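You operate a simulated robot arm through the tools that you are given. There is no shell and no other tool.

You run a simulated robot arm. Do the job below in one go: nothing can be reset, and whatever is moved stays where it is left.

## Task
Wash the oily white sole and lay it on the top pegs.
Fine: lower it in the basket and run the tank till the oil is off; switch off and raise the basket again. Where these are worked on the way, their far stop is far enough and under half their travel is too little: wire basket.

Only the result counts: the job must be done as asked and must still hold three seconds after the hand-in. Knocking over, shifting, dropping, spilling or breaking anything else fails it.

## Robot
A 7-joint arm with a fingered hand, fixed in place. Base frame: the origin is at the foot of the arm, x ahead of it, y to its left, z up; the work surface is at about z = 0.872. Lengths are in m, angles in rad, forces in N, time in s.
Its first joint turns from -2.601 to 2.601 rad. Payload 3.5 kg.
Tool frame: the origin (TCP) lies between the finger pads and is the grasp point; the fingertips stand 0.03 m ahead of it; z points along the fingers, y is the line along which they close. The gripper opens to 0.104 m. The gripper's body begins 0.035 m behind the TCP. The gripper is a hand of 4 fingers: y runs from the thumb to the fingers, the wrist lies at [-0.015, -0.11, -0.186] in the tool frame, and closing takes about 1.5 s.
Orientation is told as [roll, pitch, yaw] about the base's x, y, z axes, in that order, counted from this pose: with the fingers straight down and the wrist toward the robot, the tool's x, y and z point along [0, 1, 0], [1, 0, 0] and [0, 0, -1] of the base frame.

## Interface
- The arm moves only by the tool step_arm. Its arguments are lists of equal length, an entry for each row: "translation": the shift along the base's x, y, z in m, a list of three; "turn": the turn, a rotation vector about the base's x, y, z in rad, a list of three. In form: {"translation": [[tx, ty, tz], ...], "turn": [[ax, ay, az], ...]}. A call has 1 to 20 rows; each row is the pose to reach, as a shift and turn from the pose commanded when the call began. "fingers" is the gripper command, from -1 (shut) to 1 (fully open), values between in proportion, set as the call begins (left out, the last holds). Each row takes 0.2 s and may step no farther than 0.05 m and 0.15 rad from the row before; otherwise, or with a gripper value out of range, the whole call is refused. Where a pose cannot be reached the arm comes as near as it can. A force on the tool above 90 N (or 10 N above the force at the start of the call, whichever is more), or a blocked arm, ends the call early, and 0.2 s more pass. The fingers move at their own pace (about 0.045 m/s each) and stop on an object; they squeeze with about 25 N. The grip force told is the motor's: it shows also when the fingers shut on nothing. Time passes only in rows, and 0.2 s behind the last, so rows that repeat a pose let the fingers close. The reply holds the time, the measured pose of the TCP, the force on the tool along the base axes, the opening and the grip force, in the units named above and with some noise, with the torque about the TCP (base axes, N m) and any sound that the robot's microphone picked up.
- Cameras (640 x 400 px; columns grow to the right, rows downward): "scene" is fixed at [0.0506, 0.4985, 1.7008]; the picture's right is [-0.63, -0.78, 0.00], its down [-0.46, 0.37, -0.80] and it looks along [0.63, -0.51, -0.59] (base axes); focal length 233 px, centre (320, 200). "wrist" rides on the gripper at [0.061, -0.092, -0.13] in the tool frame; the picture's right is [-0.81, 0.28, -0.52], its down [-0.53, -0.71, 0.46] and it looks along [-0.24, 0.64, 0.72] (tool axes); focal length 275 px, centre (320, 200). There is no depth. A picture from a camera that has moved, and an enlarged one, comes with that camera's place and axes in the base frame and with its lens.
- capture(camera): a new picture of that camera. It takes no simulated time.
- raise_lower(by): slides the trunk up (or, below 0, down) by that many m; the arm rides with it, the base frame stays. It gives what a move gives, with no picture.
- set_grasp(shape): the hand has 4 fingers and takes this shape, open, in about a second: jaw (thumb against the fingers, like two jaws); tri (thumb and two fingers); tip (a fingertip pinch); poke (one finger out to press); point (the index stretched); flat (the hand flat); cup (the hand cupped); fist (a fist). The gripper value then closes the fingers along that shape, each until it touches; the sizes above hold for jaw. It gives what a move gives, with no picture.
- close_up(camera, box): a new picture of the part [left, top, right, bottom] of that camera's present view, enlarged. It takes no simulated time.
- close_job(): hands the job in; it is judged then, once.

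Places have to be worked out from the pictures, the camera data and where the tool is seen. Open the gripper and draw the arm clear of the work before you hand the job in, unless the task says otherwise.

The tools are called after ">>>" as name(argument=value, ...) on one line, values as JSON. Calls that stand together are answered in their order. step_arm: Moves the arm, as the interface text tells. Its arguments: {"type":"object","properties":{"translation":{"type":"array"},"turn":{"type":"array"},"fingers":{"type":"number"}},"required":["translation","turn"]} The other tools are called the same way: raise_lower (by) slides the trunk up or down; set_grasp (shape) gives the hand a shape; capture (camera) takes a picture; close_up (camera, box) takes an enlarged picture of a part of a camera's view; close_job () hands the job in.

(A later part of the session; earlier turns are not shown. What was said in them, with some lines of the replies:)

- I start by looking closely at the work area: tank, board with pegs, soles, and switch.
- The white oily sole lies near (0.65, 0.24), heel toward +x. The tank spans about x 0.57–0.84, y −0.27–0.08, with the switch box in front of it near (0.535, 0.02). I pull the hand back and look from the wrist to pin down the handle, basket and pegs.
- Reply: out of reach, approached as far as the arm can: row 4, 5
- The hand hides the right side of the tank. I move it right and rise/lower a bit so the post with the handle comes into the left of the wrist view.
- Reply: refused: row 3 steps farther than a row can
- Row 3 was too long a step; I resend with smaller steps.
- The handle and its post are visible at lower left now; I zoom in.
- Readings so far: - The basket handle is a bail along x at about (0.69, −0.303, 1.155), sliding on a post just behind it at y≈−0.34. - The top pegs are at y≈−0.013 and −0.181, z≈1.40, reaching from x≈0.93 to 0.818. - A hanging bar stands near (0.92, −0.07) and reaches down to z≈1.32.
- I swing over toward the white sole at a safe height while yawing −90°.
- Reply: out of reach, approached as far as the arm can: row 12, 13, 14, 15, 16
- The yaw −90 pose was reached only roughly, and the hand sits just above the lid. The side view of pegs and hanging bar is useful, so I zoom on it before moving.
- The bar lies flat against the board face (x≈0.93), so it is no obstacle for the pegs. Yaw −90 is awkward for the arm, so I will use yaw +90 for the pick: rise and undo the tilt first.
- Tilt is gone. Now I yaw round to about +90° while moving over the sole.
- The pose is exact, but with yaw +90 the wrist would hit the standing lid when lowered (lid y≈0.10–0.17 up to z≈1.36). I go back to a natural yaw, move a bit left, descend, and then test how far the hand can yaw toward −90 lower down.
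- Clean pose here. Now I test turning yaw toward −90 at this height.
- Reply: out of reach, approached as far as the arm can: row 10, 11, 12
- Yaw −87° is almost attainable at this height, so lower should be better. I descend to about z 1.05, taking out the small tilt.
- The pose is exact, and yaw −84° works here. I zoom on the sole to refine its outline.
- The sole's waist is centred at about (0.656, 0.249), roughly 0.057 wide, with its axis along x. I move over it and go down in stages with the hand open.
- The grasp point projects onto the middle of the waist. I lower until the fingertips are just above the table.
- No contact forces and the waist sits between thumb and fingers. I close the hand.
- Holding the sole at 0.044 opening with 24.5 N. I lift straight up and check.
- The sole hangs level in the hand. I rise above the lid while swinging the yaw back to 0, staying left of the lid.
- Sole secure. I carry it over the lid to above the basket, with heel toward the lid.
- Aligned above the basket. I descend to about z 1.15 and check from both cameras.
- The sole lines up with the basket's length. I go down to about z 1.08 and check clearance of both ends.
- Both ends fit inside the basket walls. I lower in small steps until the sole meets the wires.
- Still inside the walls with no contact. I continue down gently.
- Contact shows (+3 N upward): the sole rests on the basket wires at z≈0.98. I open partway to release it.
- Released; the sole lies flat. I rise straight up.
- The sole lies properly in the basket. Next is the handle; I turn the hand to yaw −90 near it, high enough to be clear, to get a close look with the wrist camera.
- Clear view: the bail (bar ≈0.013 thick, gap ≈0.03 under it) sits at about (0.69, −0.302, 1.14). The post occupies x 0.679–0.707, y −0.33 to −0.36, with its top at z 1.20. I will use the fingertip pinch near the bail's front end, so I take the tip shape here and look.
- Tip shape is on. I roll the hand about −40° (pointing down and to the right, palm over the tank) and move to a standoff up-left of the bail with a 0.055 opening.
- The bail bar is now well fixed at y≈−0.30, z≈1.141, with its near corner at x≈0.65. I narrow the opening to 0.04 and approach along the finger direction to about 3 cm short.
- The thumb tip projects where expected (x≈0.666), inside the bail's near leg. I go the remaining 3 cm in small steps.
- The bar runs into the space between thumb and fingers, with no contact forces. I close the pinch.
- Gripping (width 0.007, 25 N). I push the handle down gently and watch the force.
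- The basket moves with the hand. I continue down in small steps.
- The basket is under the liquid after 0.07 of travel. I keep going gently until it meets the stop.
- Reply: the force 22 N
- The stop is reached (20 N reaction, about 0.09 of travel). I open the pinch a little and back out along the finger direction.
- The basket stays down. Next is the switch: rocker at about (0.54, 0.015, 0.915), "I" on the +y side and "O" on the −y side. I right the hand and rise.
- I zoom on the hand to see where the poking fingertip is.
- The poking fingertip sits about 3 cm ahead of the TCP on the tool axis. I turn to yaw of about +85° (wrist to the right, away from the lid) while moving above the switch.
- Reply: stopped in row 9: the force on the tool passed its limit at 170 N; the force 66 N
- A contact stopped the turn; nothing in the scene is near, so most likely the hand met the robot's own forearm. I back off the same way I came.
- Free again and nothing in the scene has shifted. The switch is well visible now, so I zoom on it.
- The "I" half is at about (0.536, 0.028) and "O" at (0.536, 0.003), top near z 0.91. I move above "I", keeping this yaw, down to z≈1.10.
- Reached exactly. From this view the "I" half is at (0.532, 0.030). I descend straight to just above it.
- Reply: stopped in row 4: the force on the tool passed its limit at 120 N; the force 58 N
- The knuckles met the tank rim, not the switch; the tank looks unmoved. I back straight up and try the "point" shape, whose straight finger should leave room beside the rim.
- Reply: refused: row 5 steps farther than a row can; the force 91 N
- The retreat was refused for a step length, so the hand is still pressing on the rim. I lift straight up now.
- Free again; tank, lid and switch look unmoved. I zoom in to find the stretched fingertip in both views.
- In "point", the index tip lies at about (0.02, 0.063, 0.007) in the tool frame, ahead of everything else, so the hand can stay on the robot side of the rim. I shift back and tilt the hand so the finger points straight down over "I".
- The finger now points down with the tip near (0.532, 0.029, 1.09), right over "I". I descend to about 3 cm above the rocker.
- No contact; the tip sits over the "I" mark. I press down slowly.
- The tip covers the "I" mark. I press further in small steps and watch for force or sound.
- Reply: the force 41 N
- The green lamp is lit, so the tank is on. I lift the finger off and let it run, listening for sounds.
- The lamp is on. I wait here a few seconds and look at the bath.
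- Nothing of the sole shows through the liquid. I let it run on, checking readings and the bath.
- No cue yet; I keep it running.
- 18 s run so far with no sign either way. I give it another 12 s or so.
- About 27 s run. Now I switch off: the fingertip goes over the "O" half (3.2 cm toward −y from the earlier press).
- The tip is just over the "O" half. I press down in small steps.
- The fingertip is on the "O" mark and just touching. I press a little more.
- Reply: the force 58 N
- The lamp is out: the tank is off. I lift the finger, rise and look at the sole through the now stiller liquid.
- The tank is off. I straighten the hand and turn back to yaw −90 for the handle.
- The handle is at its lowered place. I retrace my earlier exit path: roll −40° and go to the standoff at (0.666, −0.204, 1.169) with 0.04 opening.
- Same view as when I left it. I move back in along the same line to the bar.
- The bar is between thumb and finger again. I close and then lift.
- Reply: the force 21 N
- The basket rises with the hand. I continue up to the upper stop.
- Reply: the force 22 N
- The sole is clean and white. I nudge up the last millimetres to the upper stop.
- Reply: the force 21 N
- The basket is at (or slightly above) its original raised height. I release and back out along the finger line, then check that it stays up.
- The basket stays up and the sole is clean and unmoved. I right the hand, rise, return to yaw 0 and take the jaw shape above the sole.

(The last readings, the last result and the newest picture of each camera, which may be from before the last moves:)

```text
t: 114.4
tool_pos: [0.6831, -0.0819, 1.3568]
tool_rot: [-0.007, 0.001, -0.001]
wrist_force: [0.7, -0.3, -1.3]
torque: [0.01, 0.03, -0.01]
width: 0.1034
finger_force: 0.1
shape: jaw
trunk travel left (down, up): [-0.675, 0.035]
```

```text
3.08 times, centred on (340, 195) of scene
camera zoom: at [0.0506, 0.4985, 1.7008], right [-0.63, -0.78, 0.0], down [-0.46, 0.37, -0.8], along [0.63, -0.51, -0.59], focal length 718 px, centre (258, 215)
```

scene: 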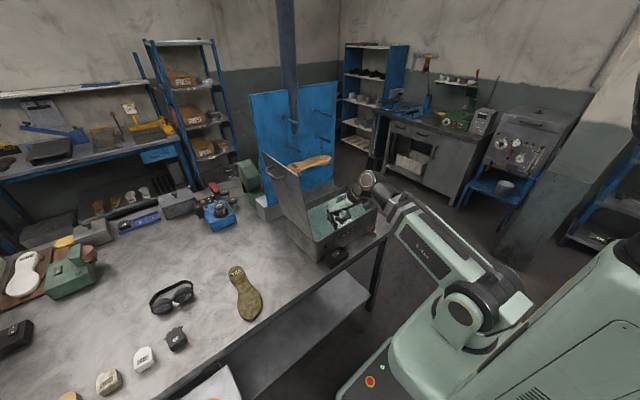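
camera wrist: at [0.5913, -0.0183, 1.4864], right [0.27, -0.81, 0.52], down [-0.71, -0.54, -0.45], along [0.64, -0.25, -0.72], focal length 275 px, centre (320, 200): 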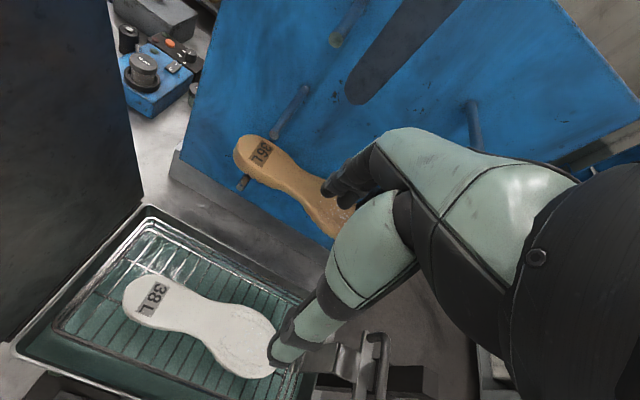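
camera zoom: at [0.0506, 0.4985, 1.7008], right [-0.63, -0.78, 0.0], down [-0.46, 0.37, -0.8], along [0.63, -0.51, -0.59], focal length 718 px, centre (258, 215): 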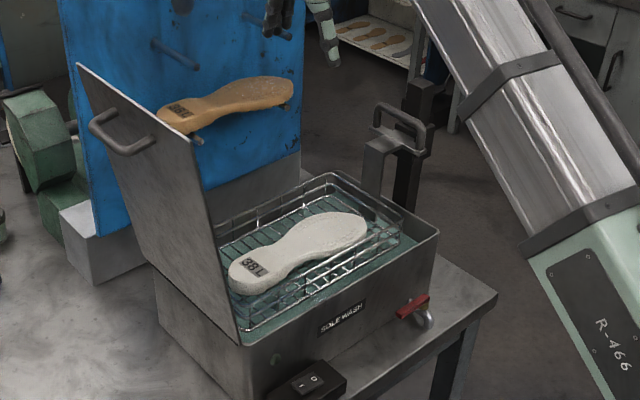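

Sole at the same place, basket perhaps 8 mm higher. I go down over its waist with a 0.078 opening, to z≈1.08 first.

>>> step_arm(translation=[[0, 0.003, -0.045], [0, 0.003, -0.09], [0, 0.003, -0.135], [0, 0.003, -0.18], [0, 0.003, -0.225], [0, 0.003, -0.27]], turn=[[0, 0, 0], [0, 0, 0], [0, 0, 0], [0, 0, 0], [0, 0, 0], [0, 0, 0]], fingers=0.55)

>>> capture(camera="wrist")

>>> close_up(camera="scene", box=[270, 130, 390, 240])

```text
t: 115.8
tool_pos: [0.6825, -0.0773, 1.0847]
tool_rot: [-0.007, -0.002, 0.001]
wrist_force: [-0.2, -0.5, 0.2]
torque: [0.0, 0.0, 0.0]
width: 0.0808
finger_force: 0.1
shape: jaw
trunk travel left (down, up): [-0.675, 0.035]
```

```text
taken
camera wrist: at [0.5914, -0.0156, 1.2163], right [0.27, -0.81, 0.52], down [-0.71, -0.54, -0.45], along [0.65, -0.25, -0.72], focal length 275 px, centre (320, 200)
```

wrist: 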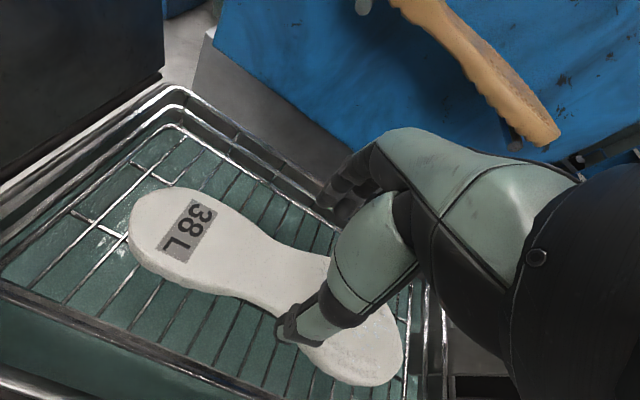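

```text
3.64 times, centred on (330, 185) of scene
camera zoom: at [0.0506, 0.4985, 1.7008], right [-0.63, -0.78, 0.0], down [-0.46, 0.37, -0.8], along [0.63, -0.51, -0.59], focal length 849 px, centre (284, 254)
```

zoom: 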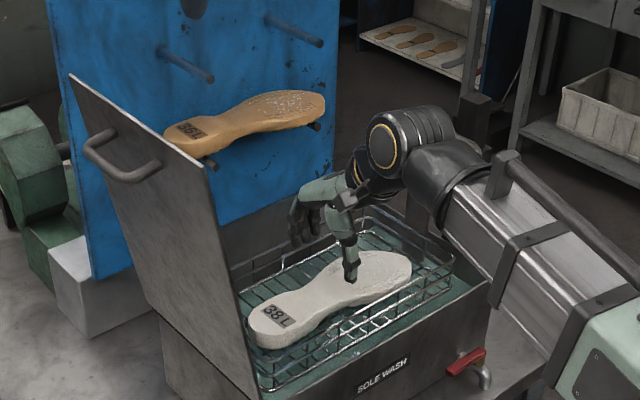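

Aligned with the waist. I lower the last 6 cm gently.

>>> step_arm(translation=[[0.001, 0, -0.02], [0.001, 0, -0.04], [0.001, 0, -0.05], [0.001, 0, -0.057]], turn=[[0, 0, 0], [0, 0, 0], [0, 0, 0], [0, 0, 0]])

>>> capture(camera="wrist")

```text
t: 116.8
tool_pos: [0.6835, -0.0776, 1.029]
tool_rot: [-0.006, -0.001, -0.001]
wrist_force: [0.5, 0.3, 0.5]
torque: [-0.01, -0.01, 0.01]
width: 0.0807
finger_force: 0.1
shape: jaw
trunk travel left (down, up): [-0.675, 0.035]
```

```text
taken
camera wrist: at [0.5922, -0.0158, 1.1592], right [0.27, -0.81, 0.52], down [-0.71, -0.54, -0.45], along [0.64, -0.25, -0.72], focal length 275 px, centre (320, 200)
```

wrist: 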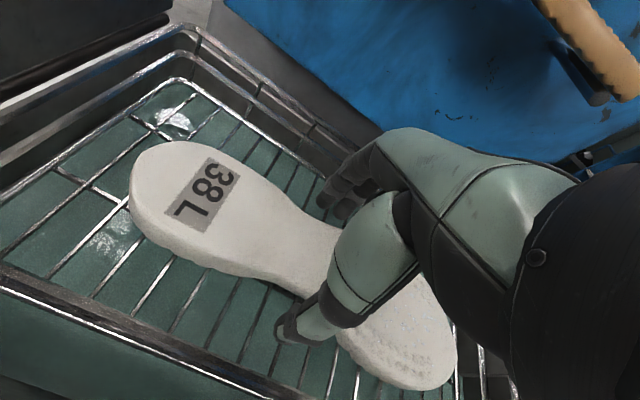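

The view matches the earlier release pose. I close on the waist.

>>> step_arm(translation=[[0, 0, -0.001], [0, 0, -0.001], [0, 0, -0.001], [0, 0, -0.001], [0, 0, -0.001], [0, 0, -0.001], [0, 0, -0.001]], turn=[[0, 0, 0], [0, 0, 0], [0, 0, 0], [0, 0, 0], [0, 0, 0], [0, 0, 0], [0, 0, 0]], fingers=-1)

>>> step_arm(translation=[[0, 0, 0.015], [0, 0, 0.035], [0, 0, 0.065]], turn=[[0, 0, 0], [0, 0, 0], [0, 0, 0]])

>>> capture(camera="wrist")

>>> close_up(camera="scene", box=[270, 130, 390, 240])

```text
t: 118.4
tool_pos: [0.6839, -0.0784, 1.0281]
tool_rot: [-0.007, -0.002, 0.0]
wrist_force: [1.4, 1.8, 1.1]
torque: [-0.04, -0.02, 0.14]
width: 0.054
finger_force: 24.6
shape: jaw
trunk travel left (down, up): [-0.675, 0.035]
```

```text
t: 119.2
tool_pos: [0.6843, -0.0772, 1.0934]
tool_rot: [-0.006, 0.0, -0.001]
wrist_force: [-1.3, -0.2, -0.6]
torque: [-0.04, -0.02, -0.02]
width: 0.0332
finger_force: 24.8
shape: jaw
trunk travel left (down, up): [-0.675, 0.035]
```

```text
taken
camera wrist: at [0.5922, -0.0151, 1.2242], right [0.27, -0.81, 0.52], down [-0.71, -0.54, -0.45], along [0.64, -0.25, -0.72], focal length 275 px, centre (320, 200)
```

wrist: 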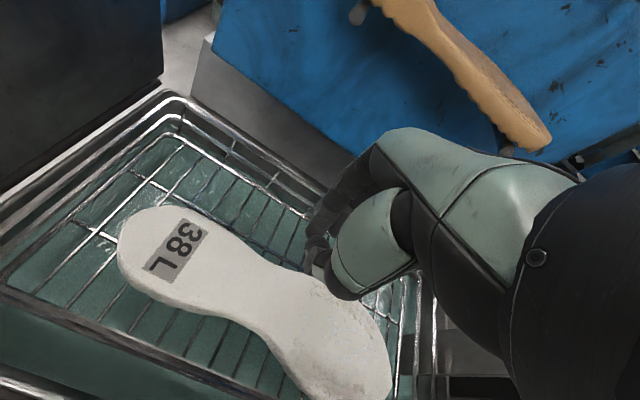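

```text
3.64 times, centred on (330, 185) of scene
camera zoom: at [0.0506, 0.4985, 1.7008], right [-0.63, -0.78, 0.0], down [-0.46, 0.37, -0.8], along [0.63, -0.51, -0.59], focal length 849 px, centre (284, 254)
```

zoom: 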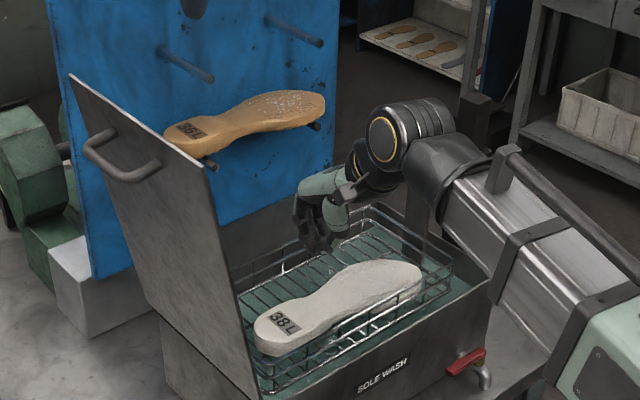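

The pinch was too high: the fingers slid off the top and pushed the sole about 1.5 cm toward the front wall. It still lies flat in the basket, waist now near (0.671, −0.08). I reopen and re-centre, this time to go about 1.3 cm deeper.

>>> step_arm(translation=[[0, 0, 0.01], [0, 0, 0.01], [-0.006, -0.001, 0.01], [-0.013, -0.002, 0.01], [-0.013, -0.002, -0.01], [-0.013, -0.002, -0.03], [-0.013, -0.002, -0.05]], turn=[[0, 0, 0], [0, 0, 0], [0, 0, 0], [0, 0, 0], [0, 0, 0], [0, 0, 0], [0, 0, 0]], fingers=0.6)

>>> capture(camera="wrist")

>>> close_up(camera="scene", box=[290, 150, 380, 230])

```text
t: 120.8
tool_pos: [0.6721, -0.0791, 1.0433]
tool_rot: [-0.009, 0.0, 0.001]
wrist_force: [-0.2, -0.2, 0.3]
torque: [0.01, -0.01, 0.04]
width: 0.083
finger_force: 0.0
shape: jaw
trunk travel left (down, up): [-0.675, 0.035]
```

```text
taken
camera wrist: at [0.5792, -0.0174, 1.1737], right [0.27, -0.81, 0.52], down [-0.71, -0.54, -0.45], along [0.64, -0.25, -0.72], focal length 275 px, centre (320, 200)
```

wrist: 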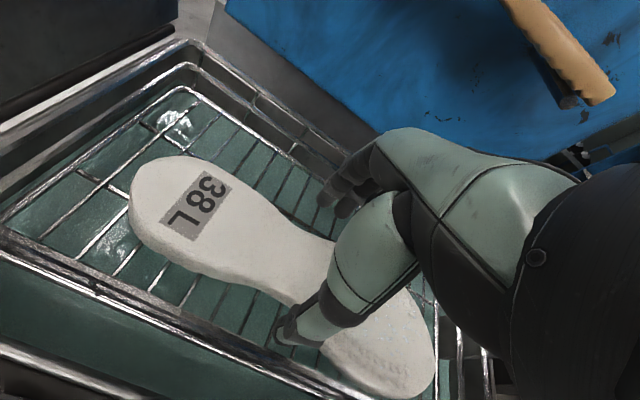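

```text
5.00 times, centred on (335, 190) of scene
camera zoom: at [0.0506, 0.4985, 1.7008], right [-0.63, -0.78, 0.0], down [-0.46, 0.37, -0.8], along [0.63, -0.51, -0.59], focal length 1167 px, centre (245, 250)
```

zoom: 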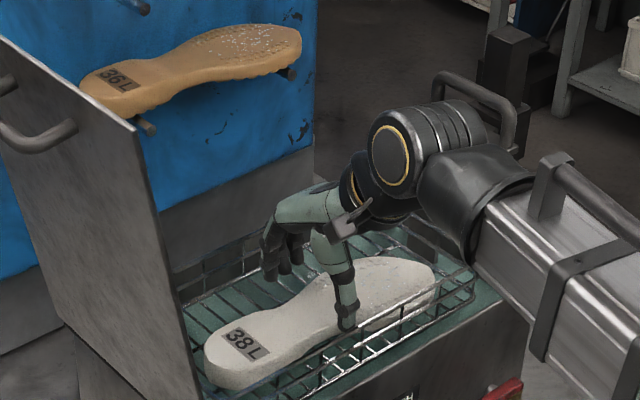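

Thumb and fingers straddle the waist. I lower further to z≈1.013, watching for contact.

>>> step_arm(translation=[[0, 0, -0.01], [0, 0, -0.02], [0, 0, -0.026], [0, 0, -0.03]], turn=[[0, 0, 0], [0, 0, 0], [0, 0, 0], [0, 0, 0]])

>>> capture(camera="wrist")

```text
t: 121.8
tool_pos: [0.6697, -0.0783, 1.0139]
tool_rot: [-0.008, -0.001, 0.002]
wrist_force: [0.7, -0.8, 0.5]
torque: [0.0, -0.05, 0.0]
width: 0.0832
finger_force: 0.0
shape: jaw
trunk travel left (down, up): [-0.675, 0.035]
```

```text
taken
camera wrist: at [0.5789, -0.0175, 1.1438], right [0.27, -0.81, 0.52], down [-0.71, -0.54, -0.45], along [0.65, -0.25, -0.72], focal length 275 px, centre (320, 200)
```

wrist: 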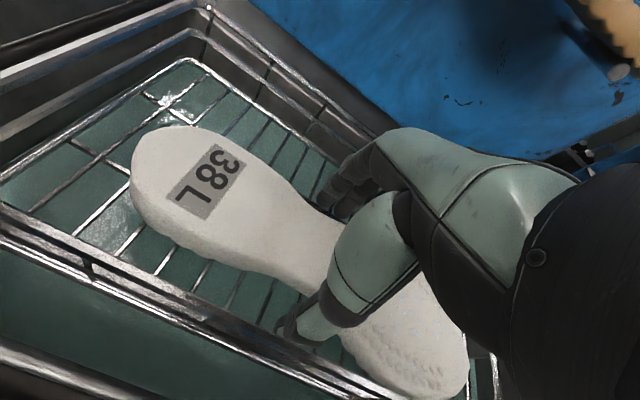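

No contact, and the sole sits about 1 cm deeper in the hand than at the first pick. I raise 4 mm and close.

>>> step_arm(translation=[[0, 0, 0.004], [0, 0, 0.004], [0, 0, 0.004], [0, 0, 0.004], [0, 0, 0.004], [0, 0, 0.004], [0, 0, 0.004], [0, 0, 0.004]], turn=[[0, 0, 0], [0, 0, 0], [0, 0, 0], [0, 0, 0], [0, 0, 0], [0, 0, 0], [0, 0, 0], [0, 0, 0]], fingers=-1)

>>> capture(camera="wrist")

```text
t: 123.6
tool_pos: [0.6706, -0.0804, 1.0176]
tool_rot: [-0.006, 0.0, -0.001]
wrist_force: [0.3, -0.1, 0.2]
torque: [0.01, 0.0, 0.0]
width: 0.0546
finger_force: 24.4
shape: jaw
trunk travel left (down, up): [-0.675, 0.035]
```

```text
taken
camera wrist: at [0.5792, -0.0175, 1.148], right [0.27, -0.81, 0.52], down [-0.71, -0.54, -0.45], along [0.65, -0.25, -0.72], focal length 275 px, centre (320, 200)
```

wrist: 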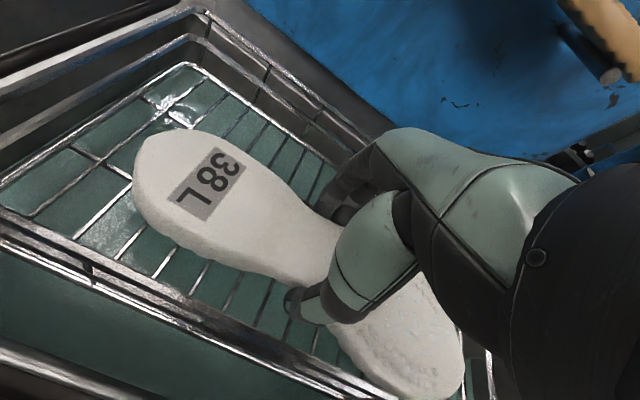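

Closed at 0.0546 with 24 N on the sides. I lift a centimetre or two slowly and check whether it holds.

>>> step_arm(translation=[[0, 0, 0.005], [0, 0, 0.012], [0, 0, 0.02]], turn=[[0, 0, 0], [0, 0, 0], [0, 0, 0]])

>>> capture(camera="wrist")

>>> close_up(camera="scene", box=[290, 150, 380, 230])

```text
t: 124.4
tool_pos: [0.6707, -0.0782, 1.0368]
tool_rot: [-0.006, 0.002, 0.001]
wrist_force: [0.3, -0.3, -1.5]
torque: [0.01, 0.0, 0.0]
width: 0.0549
finger_force: 25.2
shape: jaw
trunk travel left (down, up): [-0.675, 0.035]
```

```text
taken
camera wrist: at [0.5793, -0.017, 1.1679], right [0.27, -0.81, 0.52], down [-0.71, -0.54, -0.45], along [0.64, -0.25, -0.72], focal length 275 px, centre (320, 200)
```

wrist: 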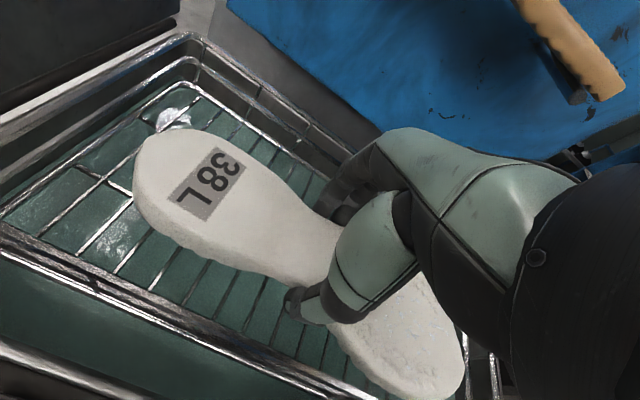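

```text
5.00 times, centred on (335, 190) of scene
camera zoom: at [0.0506, 0.4985, 1.7008], right [-0.63, -0.78, 0.0], down [-0.46, 0.37, -0.8], along [0.63, -0.51, -0.59], focal length 1167 px, centre (245, 250)
```

zoom: 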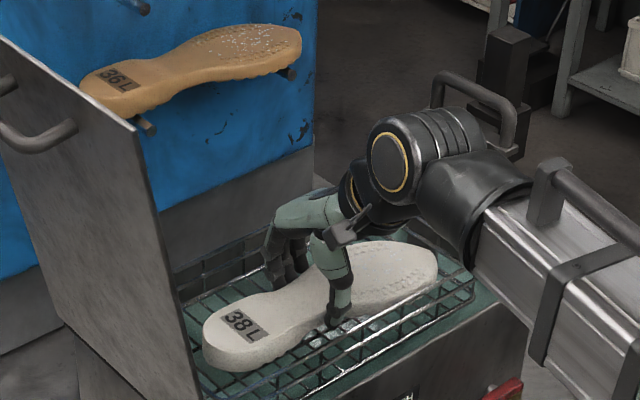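

The sole comes up with the hand and sits level. I lift it straight up to about z 1.50.

>>> step_arm(translation=[[0, 0, 0.03], [0, 0, 0.07], [0, 0, 0.115], [0, 0, 0.16], [0, 0, 0.205], [0, 0, 0.25], [0, 0, 0.295], [0, 0, 0.34], [0, 0, 0.385], [0, 0, 0.43], [0, 0, 0.465]], turn=[[0, 0, 0], [0, 0, 0], [0, 0, 0], [0, 0, 0], [0, 0, 0], [0, 0, 0], [0, 0, 0], [0, 0, 0], [0, 0, 0], [0, 0, 0], [0, 0, 0]])

>>> capture(camera="wrist")

>>> close_up(camera="scene", box=[240, 60, 420, 240])

```text
t: 126.8
tool_pos: [0.6705, -0.0803, 1.5045]
tool_rot: [-0.008, 0.0, -0.001]
wrist_force: [-0.2, -0.7, -2.3]
torque: [0.03, -0.02, 0.01]
width: 0.0551
finger_force: 25.8
shape: jaw
trunk travel left (down, up): [-0.675, 0.035]
```

```text
taken
camera wrist: at [0.5789, -0.0178, 1.6333], right [0.27, -0.81, 0.52], down [-0.71, -0.54, -0.45], along [0.64, -0.25, -0.72], focal length 275 px, centre (320, 200)
```

wrist: 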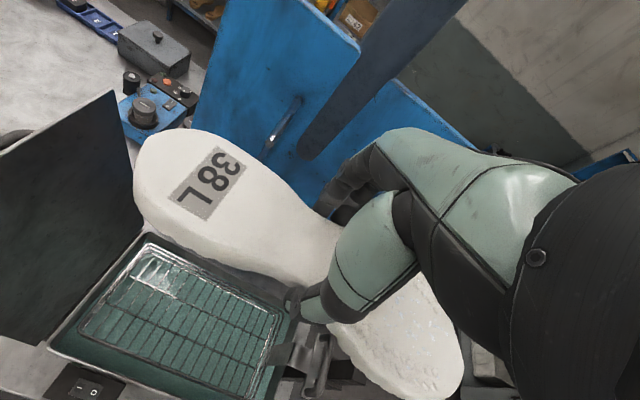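

```text
2.22 times, centred on (330, 150) of scene
camera zoom: at [0.0506, 0.4985, 1.7008], right [-0.63, -0.78, 0.0], down [-0.46, 0.37, -0.8], along [0.63, -0.51, -0.59], focal length 519 px, centre (298, 311)
```

zoom: 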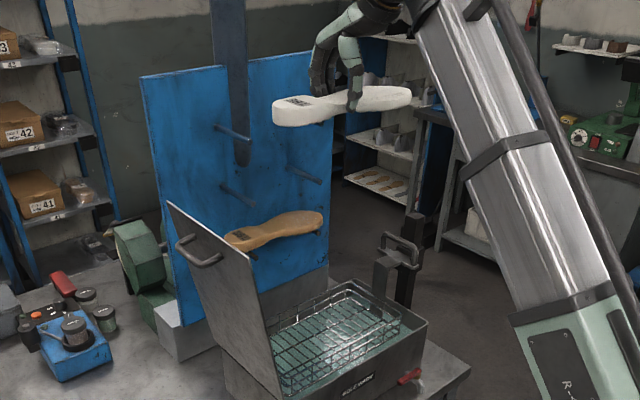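

The sole is level; it spans from y_TCP+0.114 to y_TCP−0.135. The top pegs (y −0.013 and −0.181, z≈1.40) want TCP y≈−0.087. I move forward over the pegs at this height, adding a slight yaw to square the sole.

>>> step_arm(translation=[[0.035, -0.002, 0], [0.07, -0.004, 0], [0.105, -0.006, 0], [0.13, -0.007, 0]], turn=[[0, 0, 0.02], [0, 0, 0.04], [0, 0, 0.06], [0, 0, 0.06]])

>>> capture(camera="wrist")

>>> close_up(camera="scene", box=[240, 50, 370, 180])

```text
t: 127.8
tool_pos: [0.8015, -0.0865, 1.5033]
tool_rot: [-0.008, 0.0, 0.059]
wrist_force: [0.1, -0.5, -1.3]
torque: [0.03, -0.03, 0.0]
width: 0.0548
finger_force: 24.9
shape: jaw
trunk travel left (down, up): [-0.675, 0.035]
```

```text
taken
camera wrist: at [0.7067, -0.0303, 1.6321], right [0.32, -0.79, 0.52], down [-0.68, -0.58, -0.45], along [0.66, -0.21, -0.72], focal length 275 px, centre (320, 200)
```

wrist: 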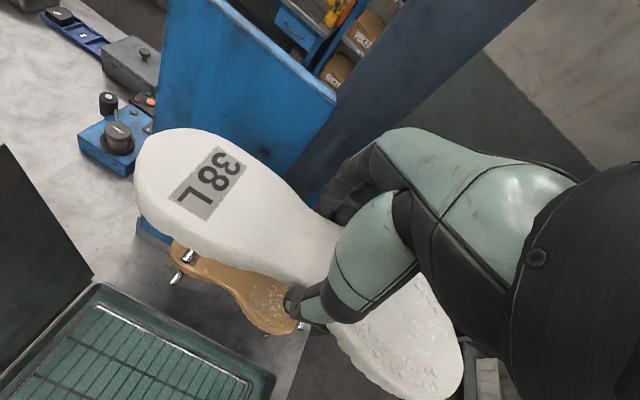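

```text
3.08 times, centred on (305, 115) of scene
camera zoom: at [0.0506, 0.4985, 1.7008], right [-0.63, -0.78, 0.0], down [-0.46, 0.37, -0.8], along [0.63, -0.51, -0.59], focal length 718 px, centre (366, 462)
```

zoom: 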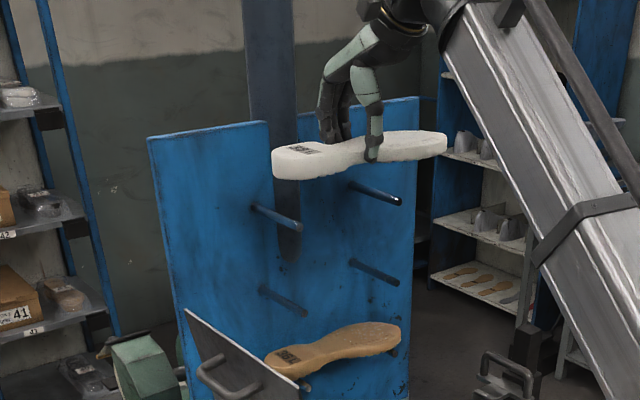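

The sole hovers above the top pegs. I move forward to x≈0.845 and down to z≈1.465 in small steps.

>>> step_arm(translation=[[0.015, 0, -0.01], [0.03, 0, -0.02], [0.044, 0, -0.03], [0.044, 0, -0.037]], turn=[[0, 0, 0], [0, 0, 0], [0, 0, 0], [0, 0, 0]])

>>> capture(camera="wrist")

>>> close_up(camera="scene", box=[250, 70, 350, 160])

```text
t: 128.8
tool_pos: [0.8455, -0.0853, 1.4645]
tool_rot: [-0.008, 0.0, 0.059]
wrist_force: [0.5, -0.2, -1.0]
torque: [0.01, -0.01, -0.01]
width: 0.0547
finger_force: 25.4
shape: jaw
trunk travel left (down, up): [-0.675, 0.035]
```

```text
taken
camera wrist: at [0.7503, -0.0302, 1.595], right [0.32, -0.79, 0.52], down [-0.68, -0.58, -0.45], along [0.66, -0.21, -0.72], focal length 275 px, centre (320, 200)
```

wrist: 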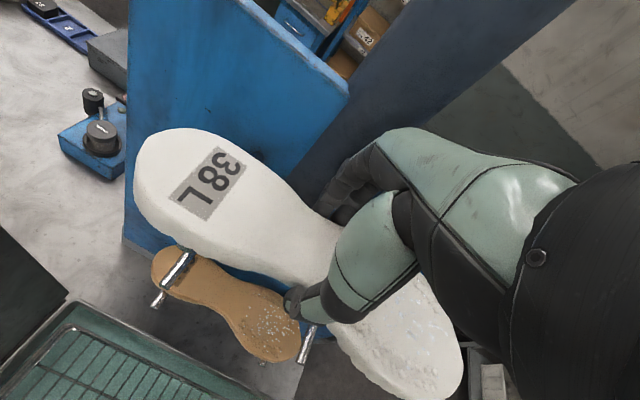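

```text
4.44 times, centred on (300, 115) of scene
camera zoom: at [0.0506, 0.4985, 1.7008], right [-0.63, -0.78, 0.0], down [-0.46, 0.37, -0.8], along [0.63, -0.51, -0.59], focal length 1037 px, centre (409, 578)
```

zoom: 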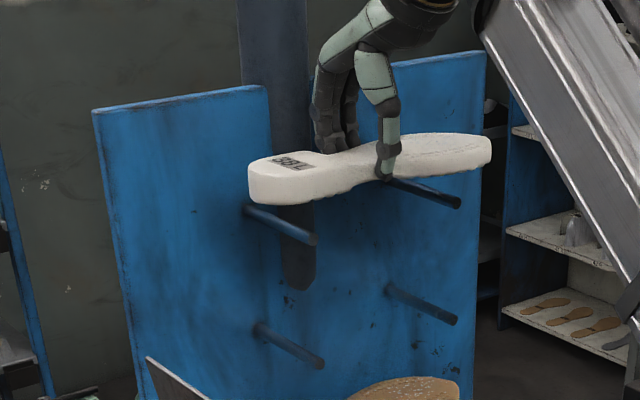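

Both top pegs lie under the sole with fair overlap. I lower gently onto them.

>>> step_arm(translation=[[0.003, 0, -0.007], [0.004, 0, -0.013], [0.004, 0, -0.018], [0.004, 0, -0.022]], turn=[[0, 0, 0], [0, 0, 0], [0, 0, 0], [0, 0, 0]])

>>> close_up(camera="scene", box=[250, 70, 350, 160])

>>> capture(camera="wrist")

```text
t: 129.8
tool_pos: [0.8492, -0.0862, 1.4442]
tool_rot: [-0.008, -0.001, 0.059]
wrist_force: [0.1, 1.0, -1.7]
torque: [0.01, 0.0, -0.01]
width: 0.0547
finger_force: 25.1
shape: jaw
trunk travel left (down, up): [-0.675, 0.035]
```

```text
4.44 times, centred on (300, 115) of scene
camera zoom: at [0.0506, 0.4985, 1.7008], right [-0.63, -0.78, 0.0], down [-0.46, 0.37, -0.8], along [0.63, -0.51, -0.59], focal length 1037 px, centre (409, 578)
```

zoom: 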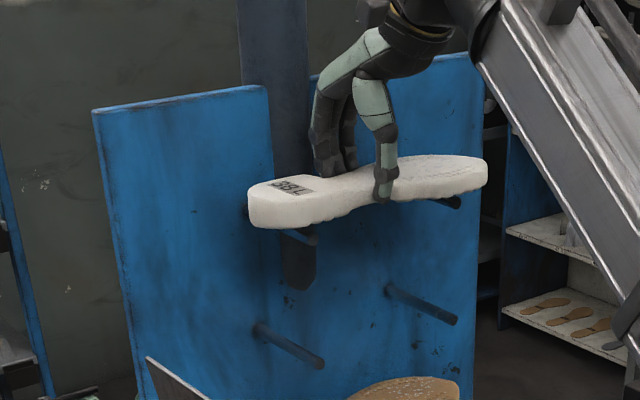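

```text
taken
camera wrist: at [0.7539, -0.03, 1.5736], right [0.32, -0.79, 0.52], down [-0.68, -0.58, -0.45], along [0.66, -0.21, -0.72], focal length 275 px, centre (320, 200)
```

wrist: 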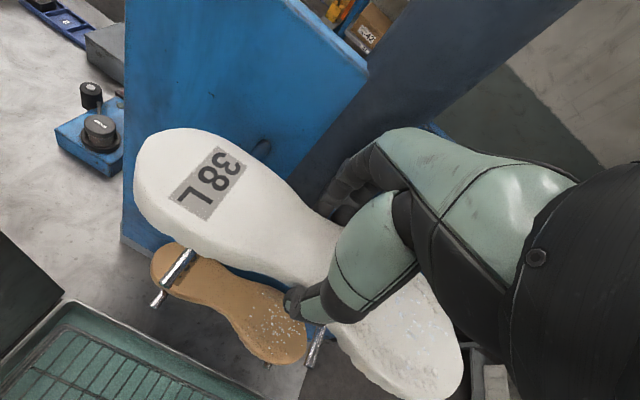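

Nearly on the pegs, with no contact force yet. I continue in fine steps.

>>> step_arm(translation=[[0, 0, -0.004], [0, 0, -0.007], [0, 0, -0.01]], turn=[[0, 0, 0], [0, 0, 0], [0, 0, 0]])

>>> close_up(camera="scene", box=[250, 70, 350, 160])

```text
t: 130.6
tool_pos: [0.8482, -0.0864, 1.4343]
tool_rot: [-0.007, -0.003, 0.06]
wrist_force: [0.6, -0.1, 5.8]
torque: [-0.01, -0.06, 0.04]
width: 0.0547
finger_force: 24.7
shape: jaw
trunk travel left (down, up): [-0.675, 0.035]
```

```text
4.44 times, centred on (300, 115) of scene
camera zoom: at [0.0506, 0.4985, 1.7008], right [-0.63, -0.78, 0.0], down [-0.46, 0.37, -0.8], along [0.63, -0.51, -0.59], focal length 1037 px, centre (409, 578)
```

zoom: 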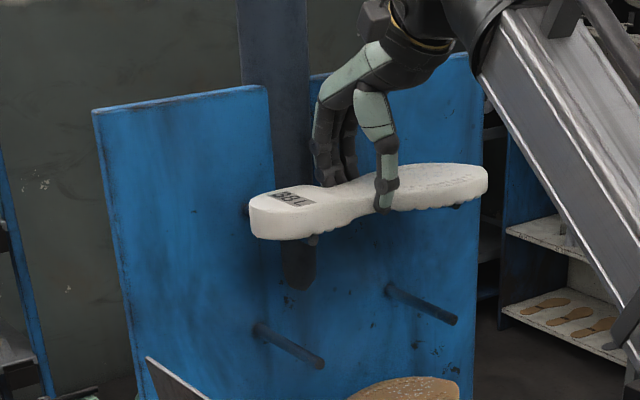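

Contact on the pegs (≈7 N, little torque, so both carry). I open just enough to let go.

>>> step_arm(translation=[[0, 0, 0], [0, 0, 0], [0, 0, 0], [0, 0, 0]], turn=[[0, 0, 0], [0, 0, 0], [0, 0, 0], [0, 0, 0]], fingers=0.4)

>>> capture(camera="wrist")

>>> close_up(camera="scene", box=[250, 70, 350, 160])

```text
t: 131.6
tool_pos: [0.8484, -0.0862, 1.4334]
tool_rot: [-0.006, 0.001, 0.058]
wrist_force: [0.2, 0.9, 0.2]
torque: [-0.02, 0.01, -0.01]
width: 0.0724
finger_force: 0.0
shape: jaw
trunk travel left (down, up): [-0.675, 0.035]
```

```text
taken
camera wrist: at [0.7535, -0.0303, 1.5636], right [0.32, -0.79, 0.52], down [-0.68, -0.58, -0.45], along [0.66, -0.21, -0.72], focal length 275 px, centre (320, 200)
```

wrist: 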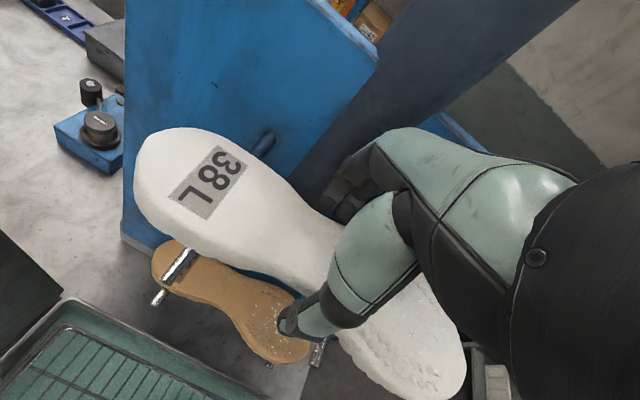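

```text
4.44 times, centred on (300, 115) of scene
camera zoom: at [0.0506, 0.4985, 1.7008], right [-0.63, -0.78, 0.0], down [-0.46, 0.37, -0.8], along [0.63, -0.51, -0.59], focal length 1037 px, centre (409, 578)
```

zoom: 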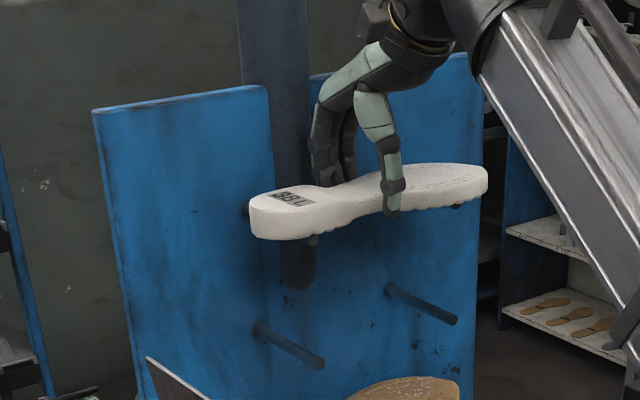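

The sole rests on the pegs and the grip is off. I raise the hand straight up.

>>> step_arm(translation=[[0, 0, 0.01], [0, 0, 0.025], [0, 0, 0.045], [-0.005, 0, 0.075], [-0.03, 0, 0.1], [-0.06, 0, 0.12], [-0.1, 0, 0.13]], turn=[[0, 0, 0], [0, 0, 0], [0, 0, 0], [0, 0, 0], [0, 0, 0], [0, 0, 0], [0, 0, 0]])

>>> capture(camera="wrist")

>>> close_up(camera="scene", box=[240, 60, 400, 220])

```text
t: 133.2
tool_pos: [0.7469, -0.087, 1.5643]
tool_rot: [-0.007, -0.002, 0.06]
wrist_force: [0.4, 0.2, -0.3]
torque: [0.03, -0.01, -0.02]
width: 0.0727
finger_force: 0.0
shape: jaw
trunk travel left (down, up): [-0.675, 0.035]
```

```text
taken
camera wrist: at [0.6519, -0.0298, 1.6938], right [0.32, -0.79, 0.52], down [-0.68, -0.58, -0.45], along [0.66, -0.21, -0.72], focal length 275 px, centre (320, 200)
```

wrist: 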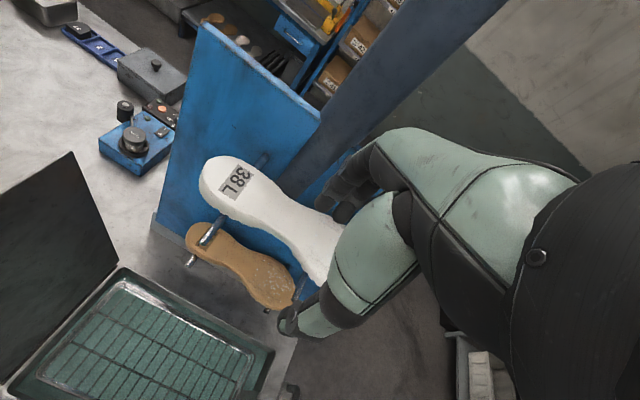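

```text
2.50 times, centred on (320, 140) of scene
camera zoom: at [0.0506, 0.4985, 1.7008], right [-0.63, -0.78, 0.0], down [-0.46, 0.37, -0.8], along [0.63, -0.51, -0.59], focal length 584 px, centre (320, 350)
```

zoom: 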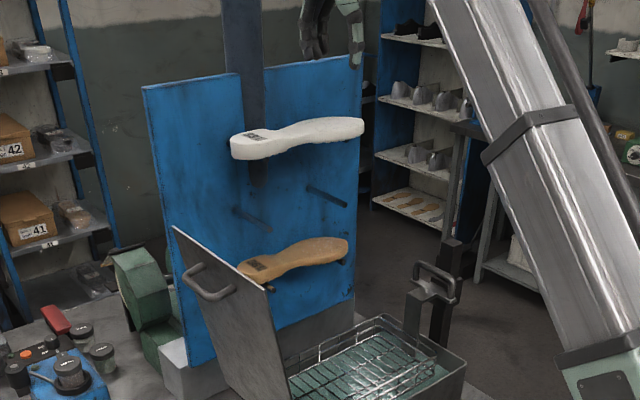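

The white sole lies on the top pegs and the hand is clear. I open the gripper fully, draw the arm back to the right, and check the whole scene.

>>> step_arm(translation=[[-0.02, -0.03, 0], [-0.04, -0.07, 0], [-0.06, -0.11, 0], [-0.07, -0.15, 0], [-0.08, -0.19, 0], [-0.08, -0.23, 0], [-0.08, -0.27, 0], [-0.08, -0.27, 0], [-0.08, -0.27, 0]], turn=[[0, 0, 0], [0, 0, 0], [0, 0, 0], [0, 0, 0], [0, 0, 0], [0, 0, 0], [0, 0, 0], [0, 0, 0], [0, 0, 0]], fingers=1)

>>> capture(camera="scene")

>>> capture(camera="wrist")

>>> close_up(camera="scene", box=[250, 80, 350, 180])

>>> close_up(camera="scene", box=[270, 170, 390, 280])

```text
t: 135.2
tool_pos: [0.6685, -0.3573, 1.5639]
tool_rot: [-0.007, 0.0, 0.059]
wrist_force: [0.5, -0.4, 0.4]
torque: [-0.01, 0.0, -0.02]
width: 0.1036
finger_force: 0.0
shape: jaw
trunk travel left (down, up): [-0.675, 0.035]
```

```text
taken
```

scene: 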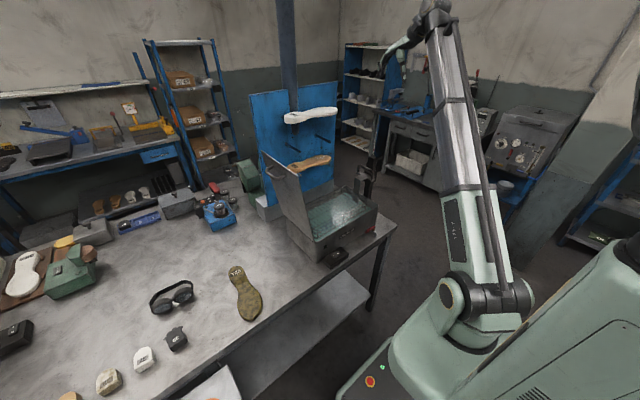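

```text
taken
camera wrist: at [0.5736, -0.3001, 1.693], right [0.32, -0.79, 0.52], down [-0.68, -0.58, -0.45], along [0.66, -0.21, -0.72], focal length 275 px, centre (320, 200)
```

wrist: 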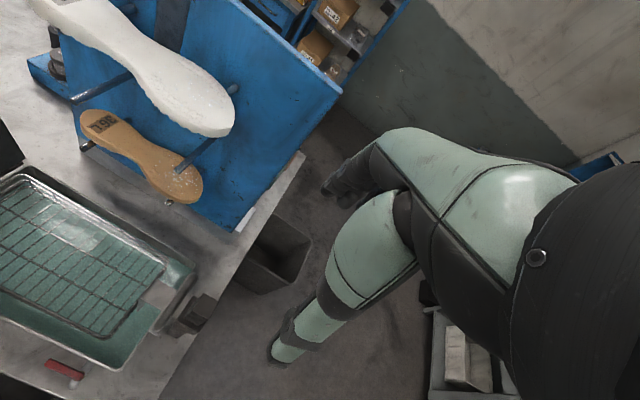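

```text
4.00 times, centred on (300, 130) of scene
camera zoom: at [0.0506, 0.4985, 1.7008], right [-0.63, -0.78, 0.0], down [-0.46, 0.37, -0.8], along [0.63, -0.51, -0.59], focal length 934 px, centre (400, 480)
```

zoom: 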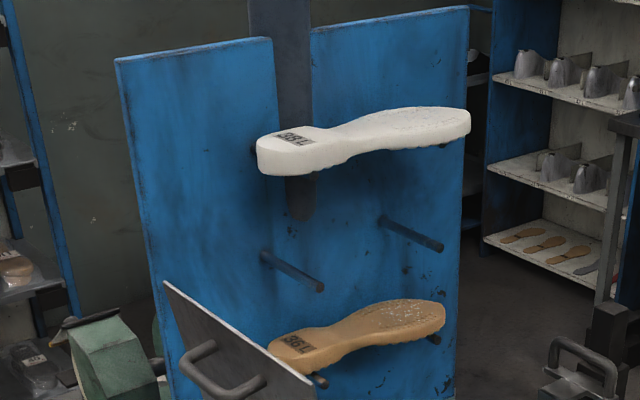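

```text
3.64 times, centred on (330, 225) of scene
camera zoom: at [0.0506, 0.4985, 1.7008], right [-0.63, -0.78, 0.0], down [-0.46, 0.37, -0.8], along [0.63, -0.51, -0.59], focal length 849 px, centre (284, 109)
```

zoom: 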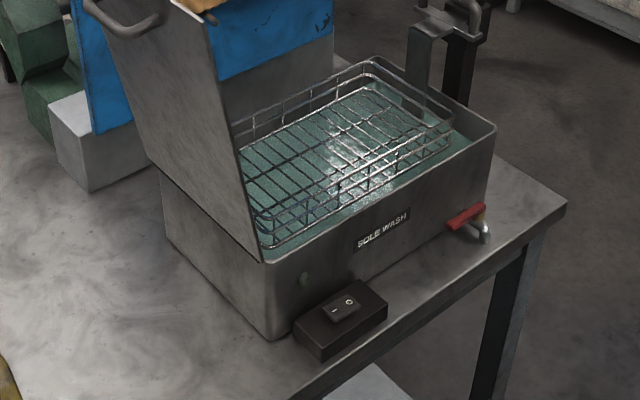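

The clean sole lies level on the top pegs. The lamp is off, the basket is up, the other items are in place, and the hand is open and clear. I hand the job in.

>>> close_job()

```text
The job is handed in.
```

The white sole (38 L) is washed clean and lies level on the top pegs. I lowered the basket to its stop and ran the tank for about 30 s. I then switched the tank off (lamp out) and raised the basket again. In the last pictures the other soles and objects were where they started, and the arm was clear with the hand open.

There were a few bumps along the way:

- **Contact at height:** while turning near the tank the hand hit something at about 170 N, most likely the robot's own forearm. I saw nothing in the scene move.
- **Tank rim:** on the first try at the switch, the knuckles pressed on the tank rim at up to about 120 N. The tank looked unmoved afterward.
- **Slipped grip:** the first grasp of the clean sole slid off and pushed it about 1.5 cm inside the basket. The second grasp held.
- **Basket height:** the basket may sit up to about 8 mm higher than it started. I met no upper stop when raising it.
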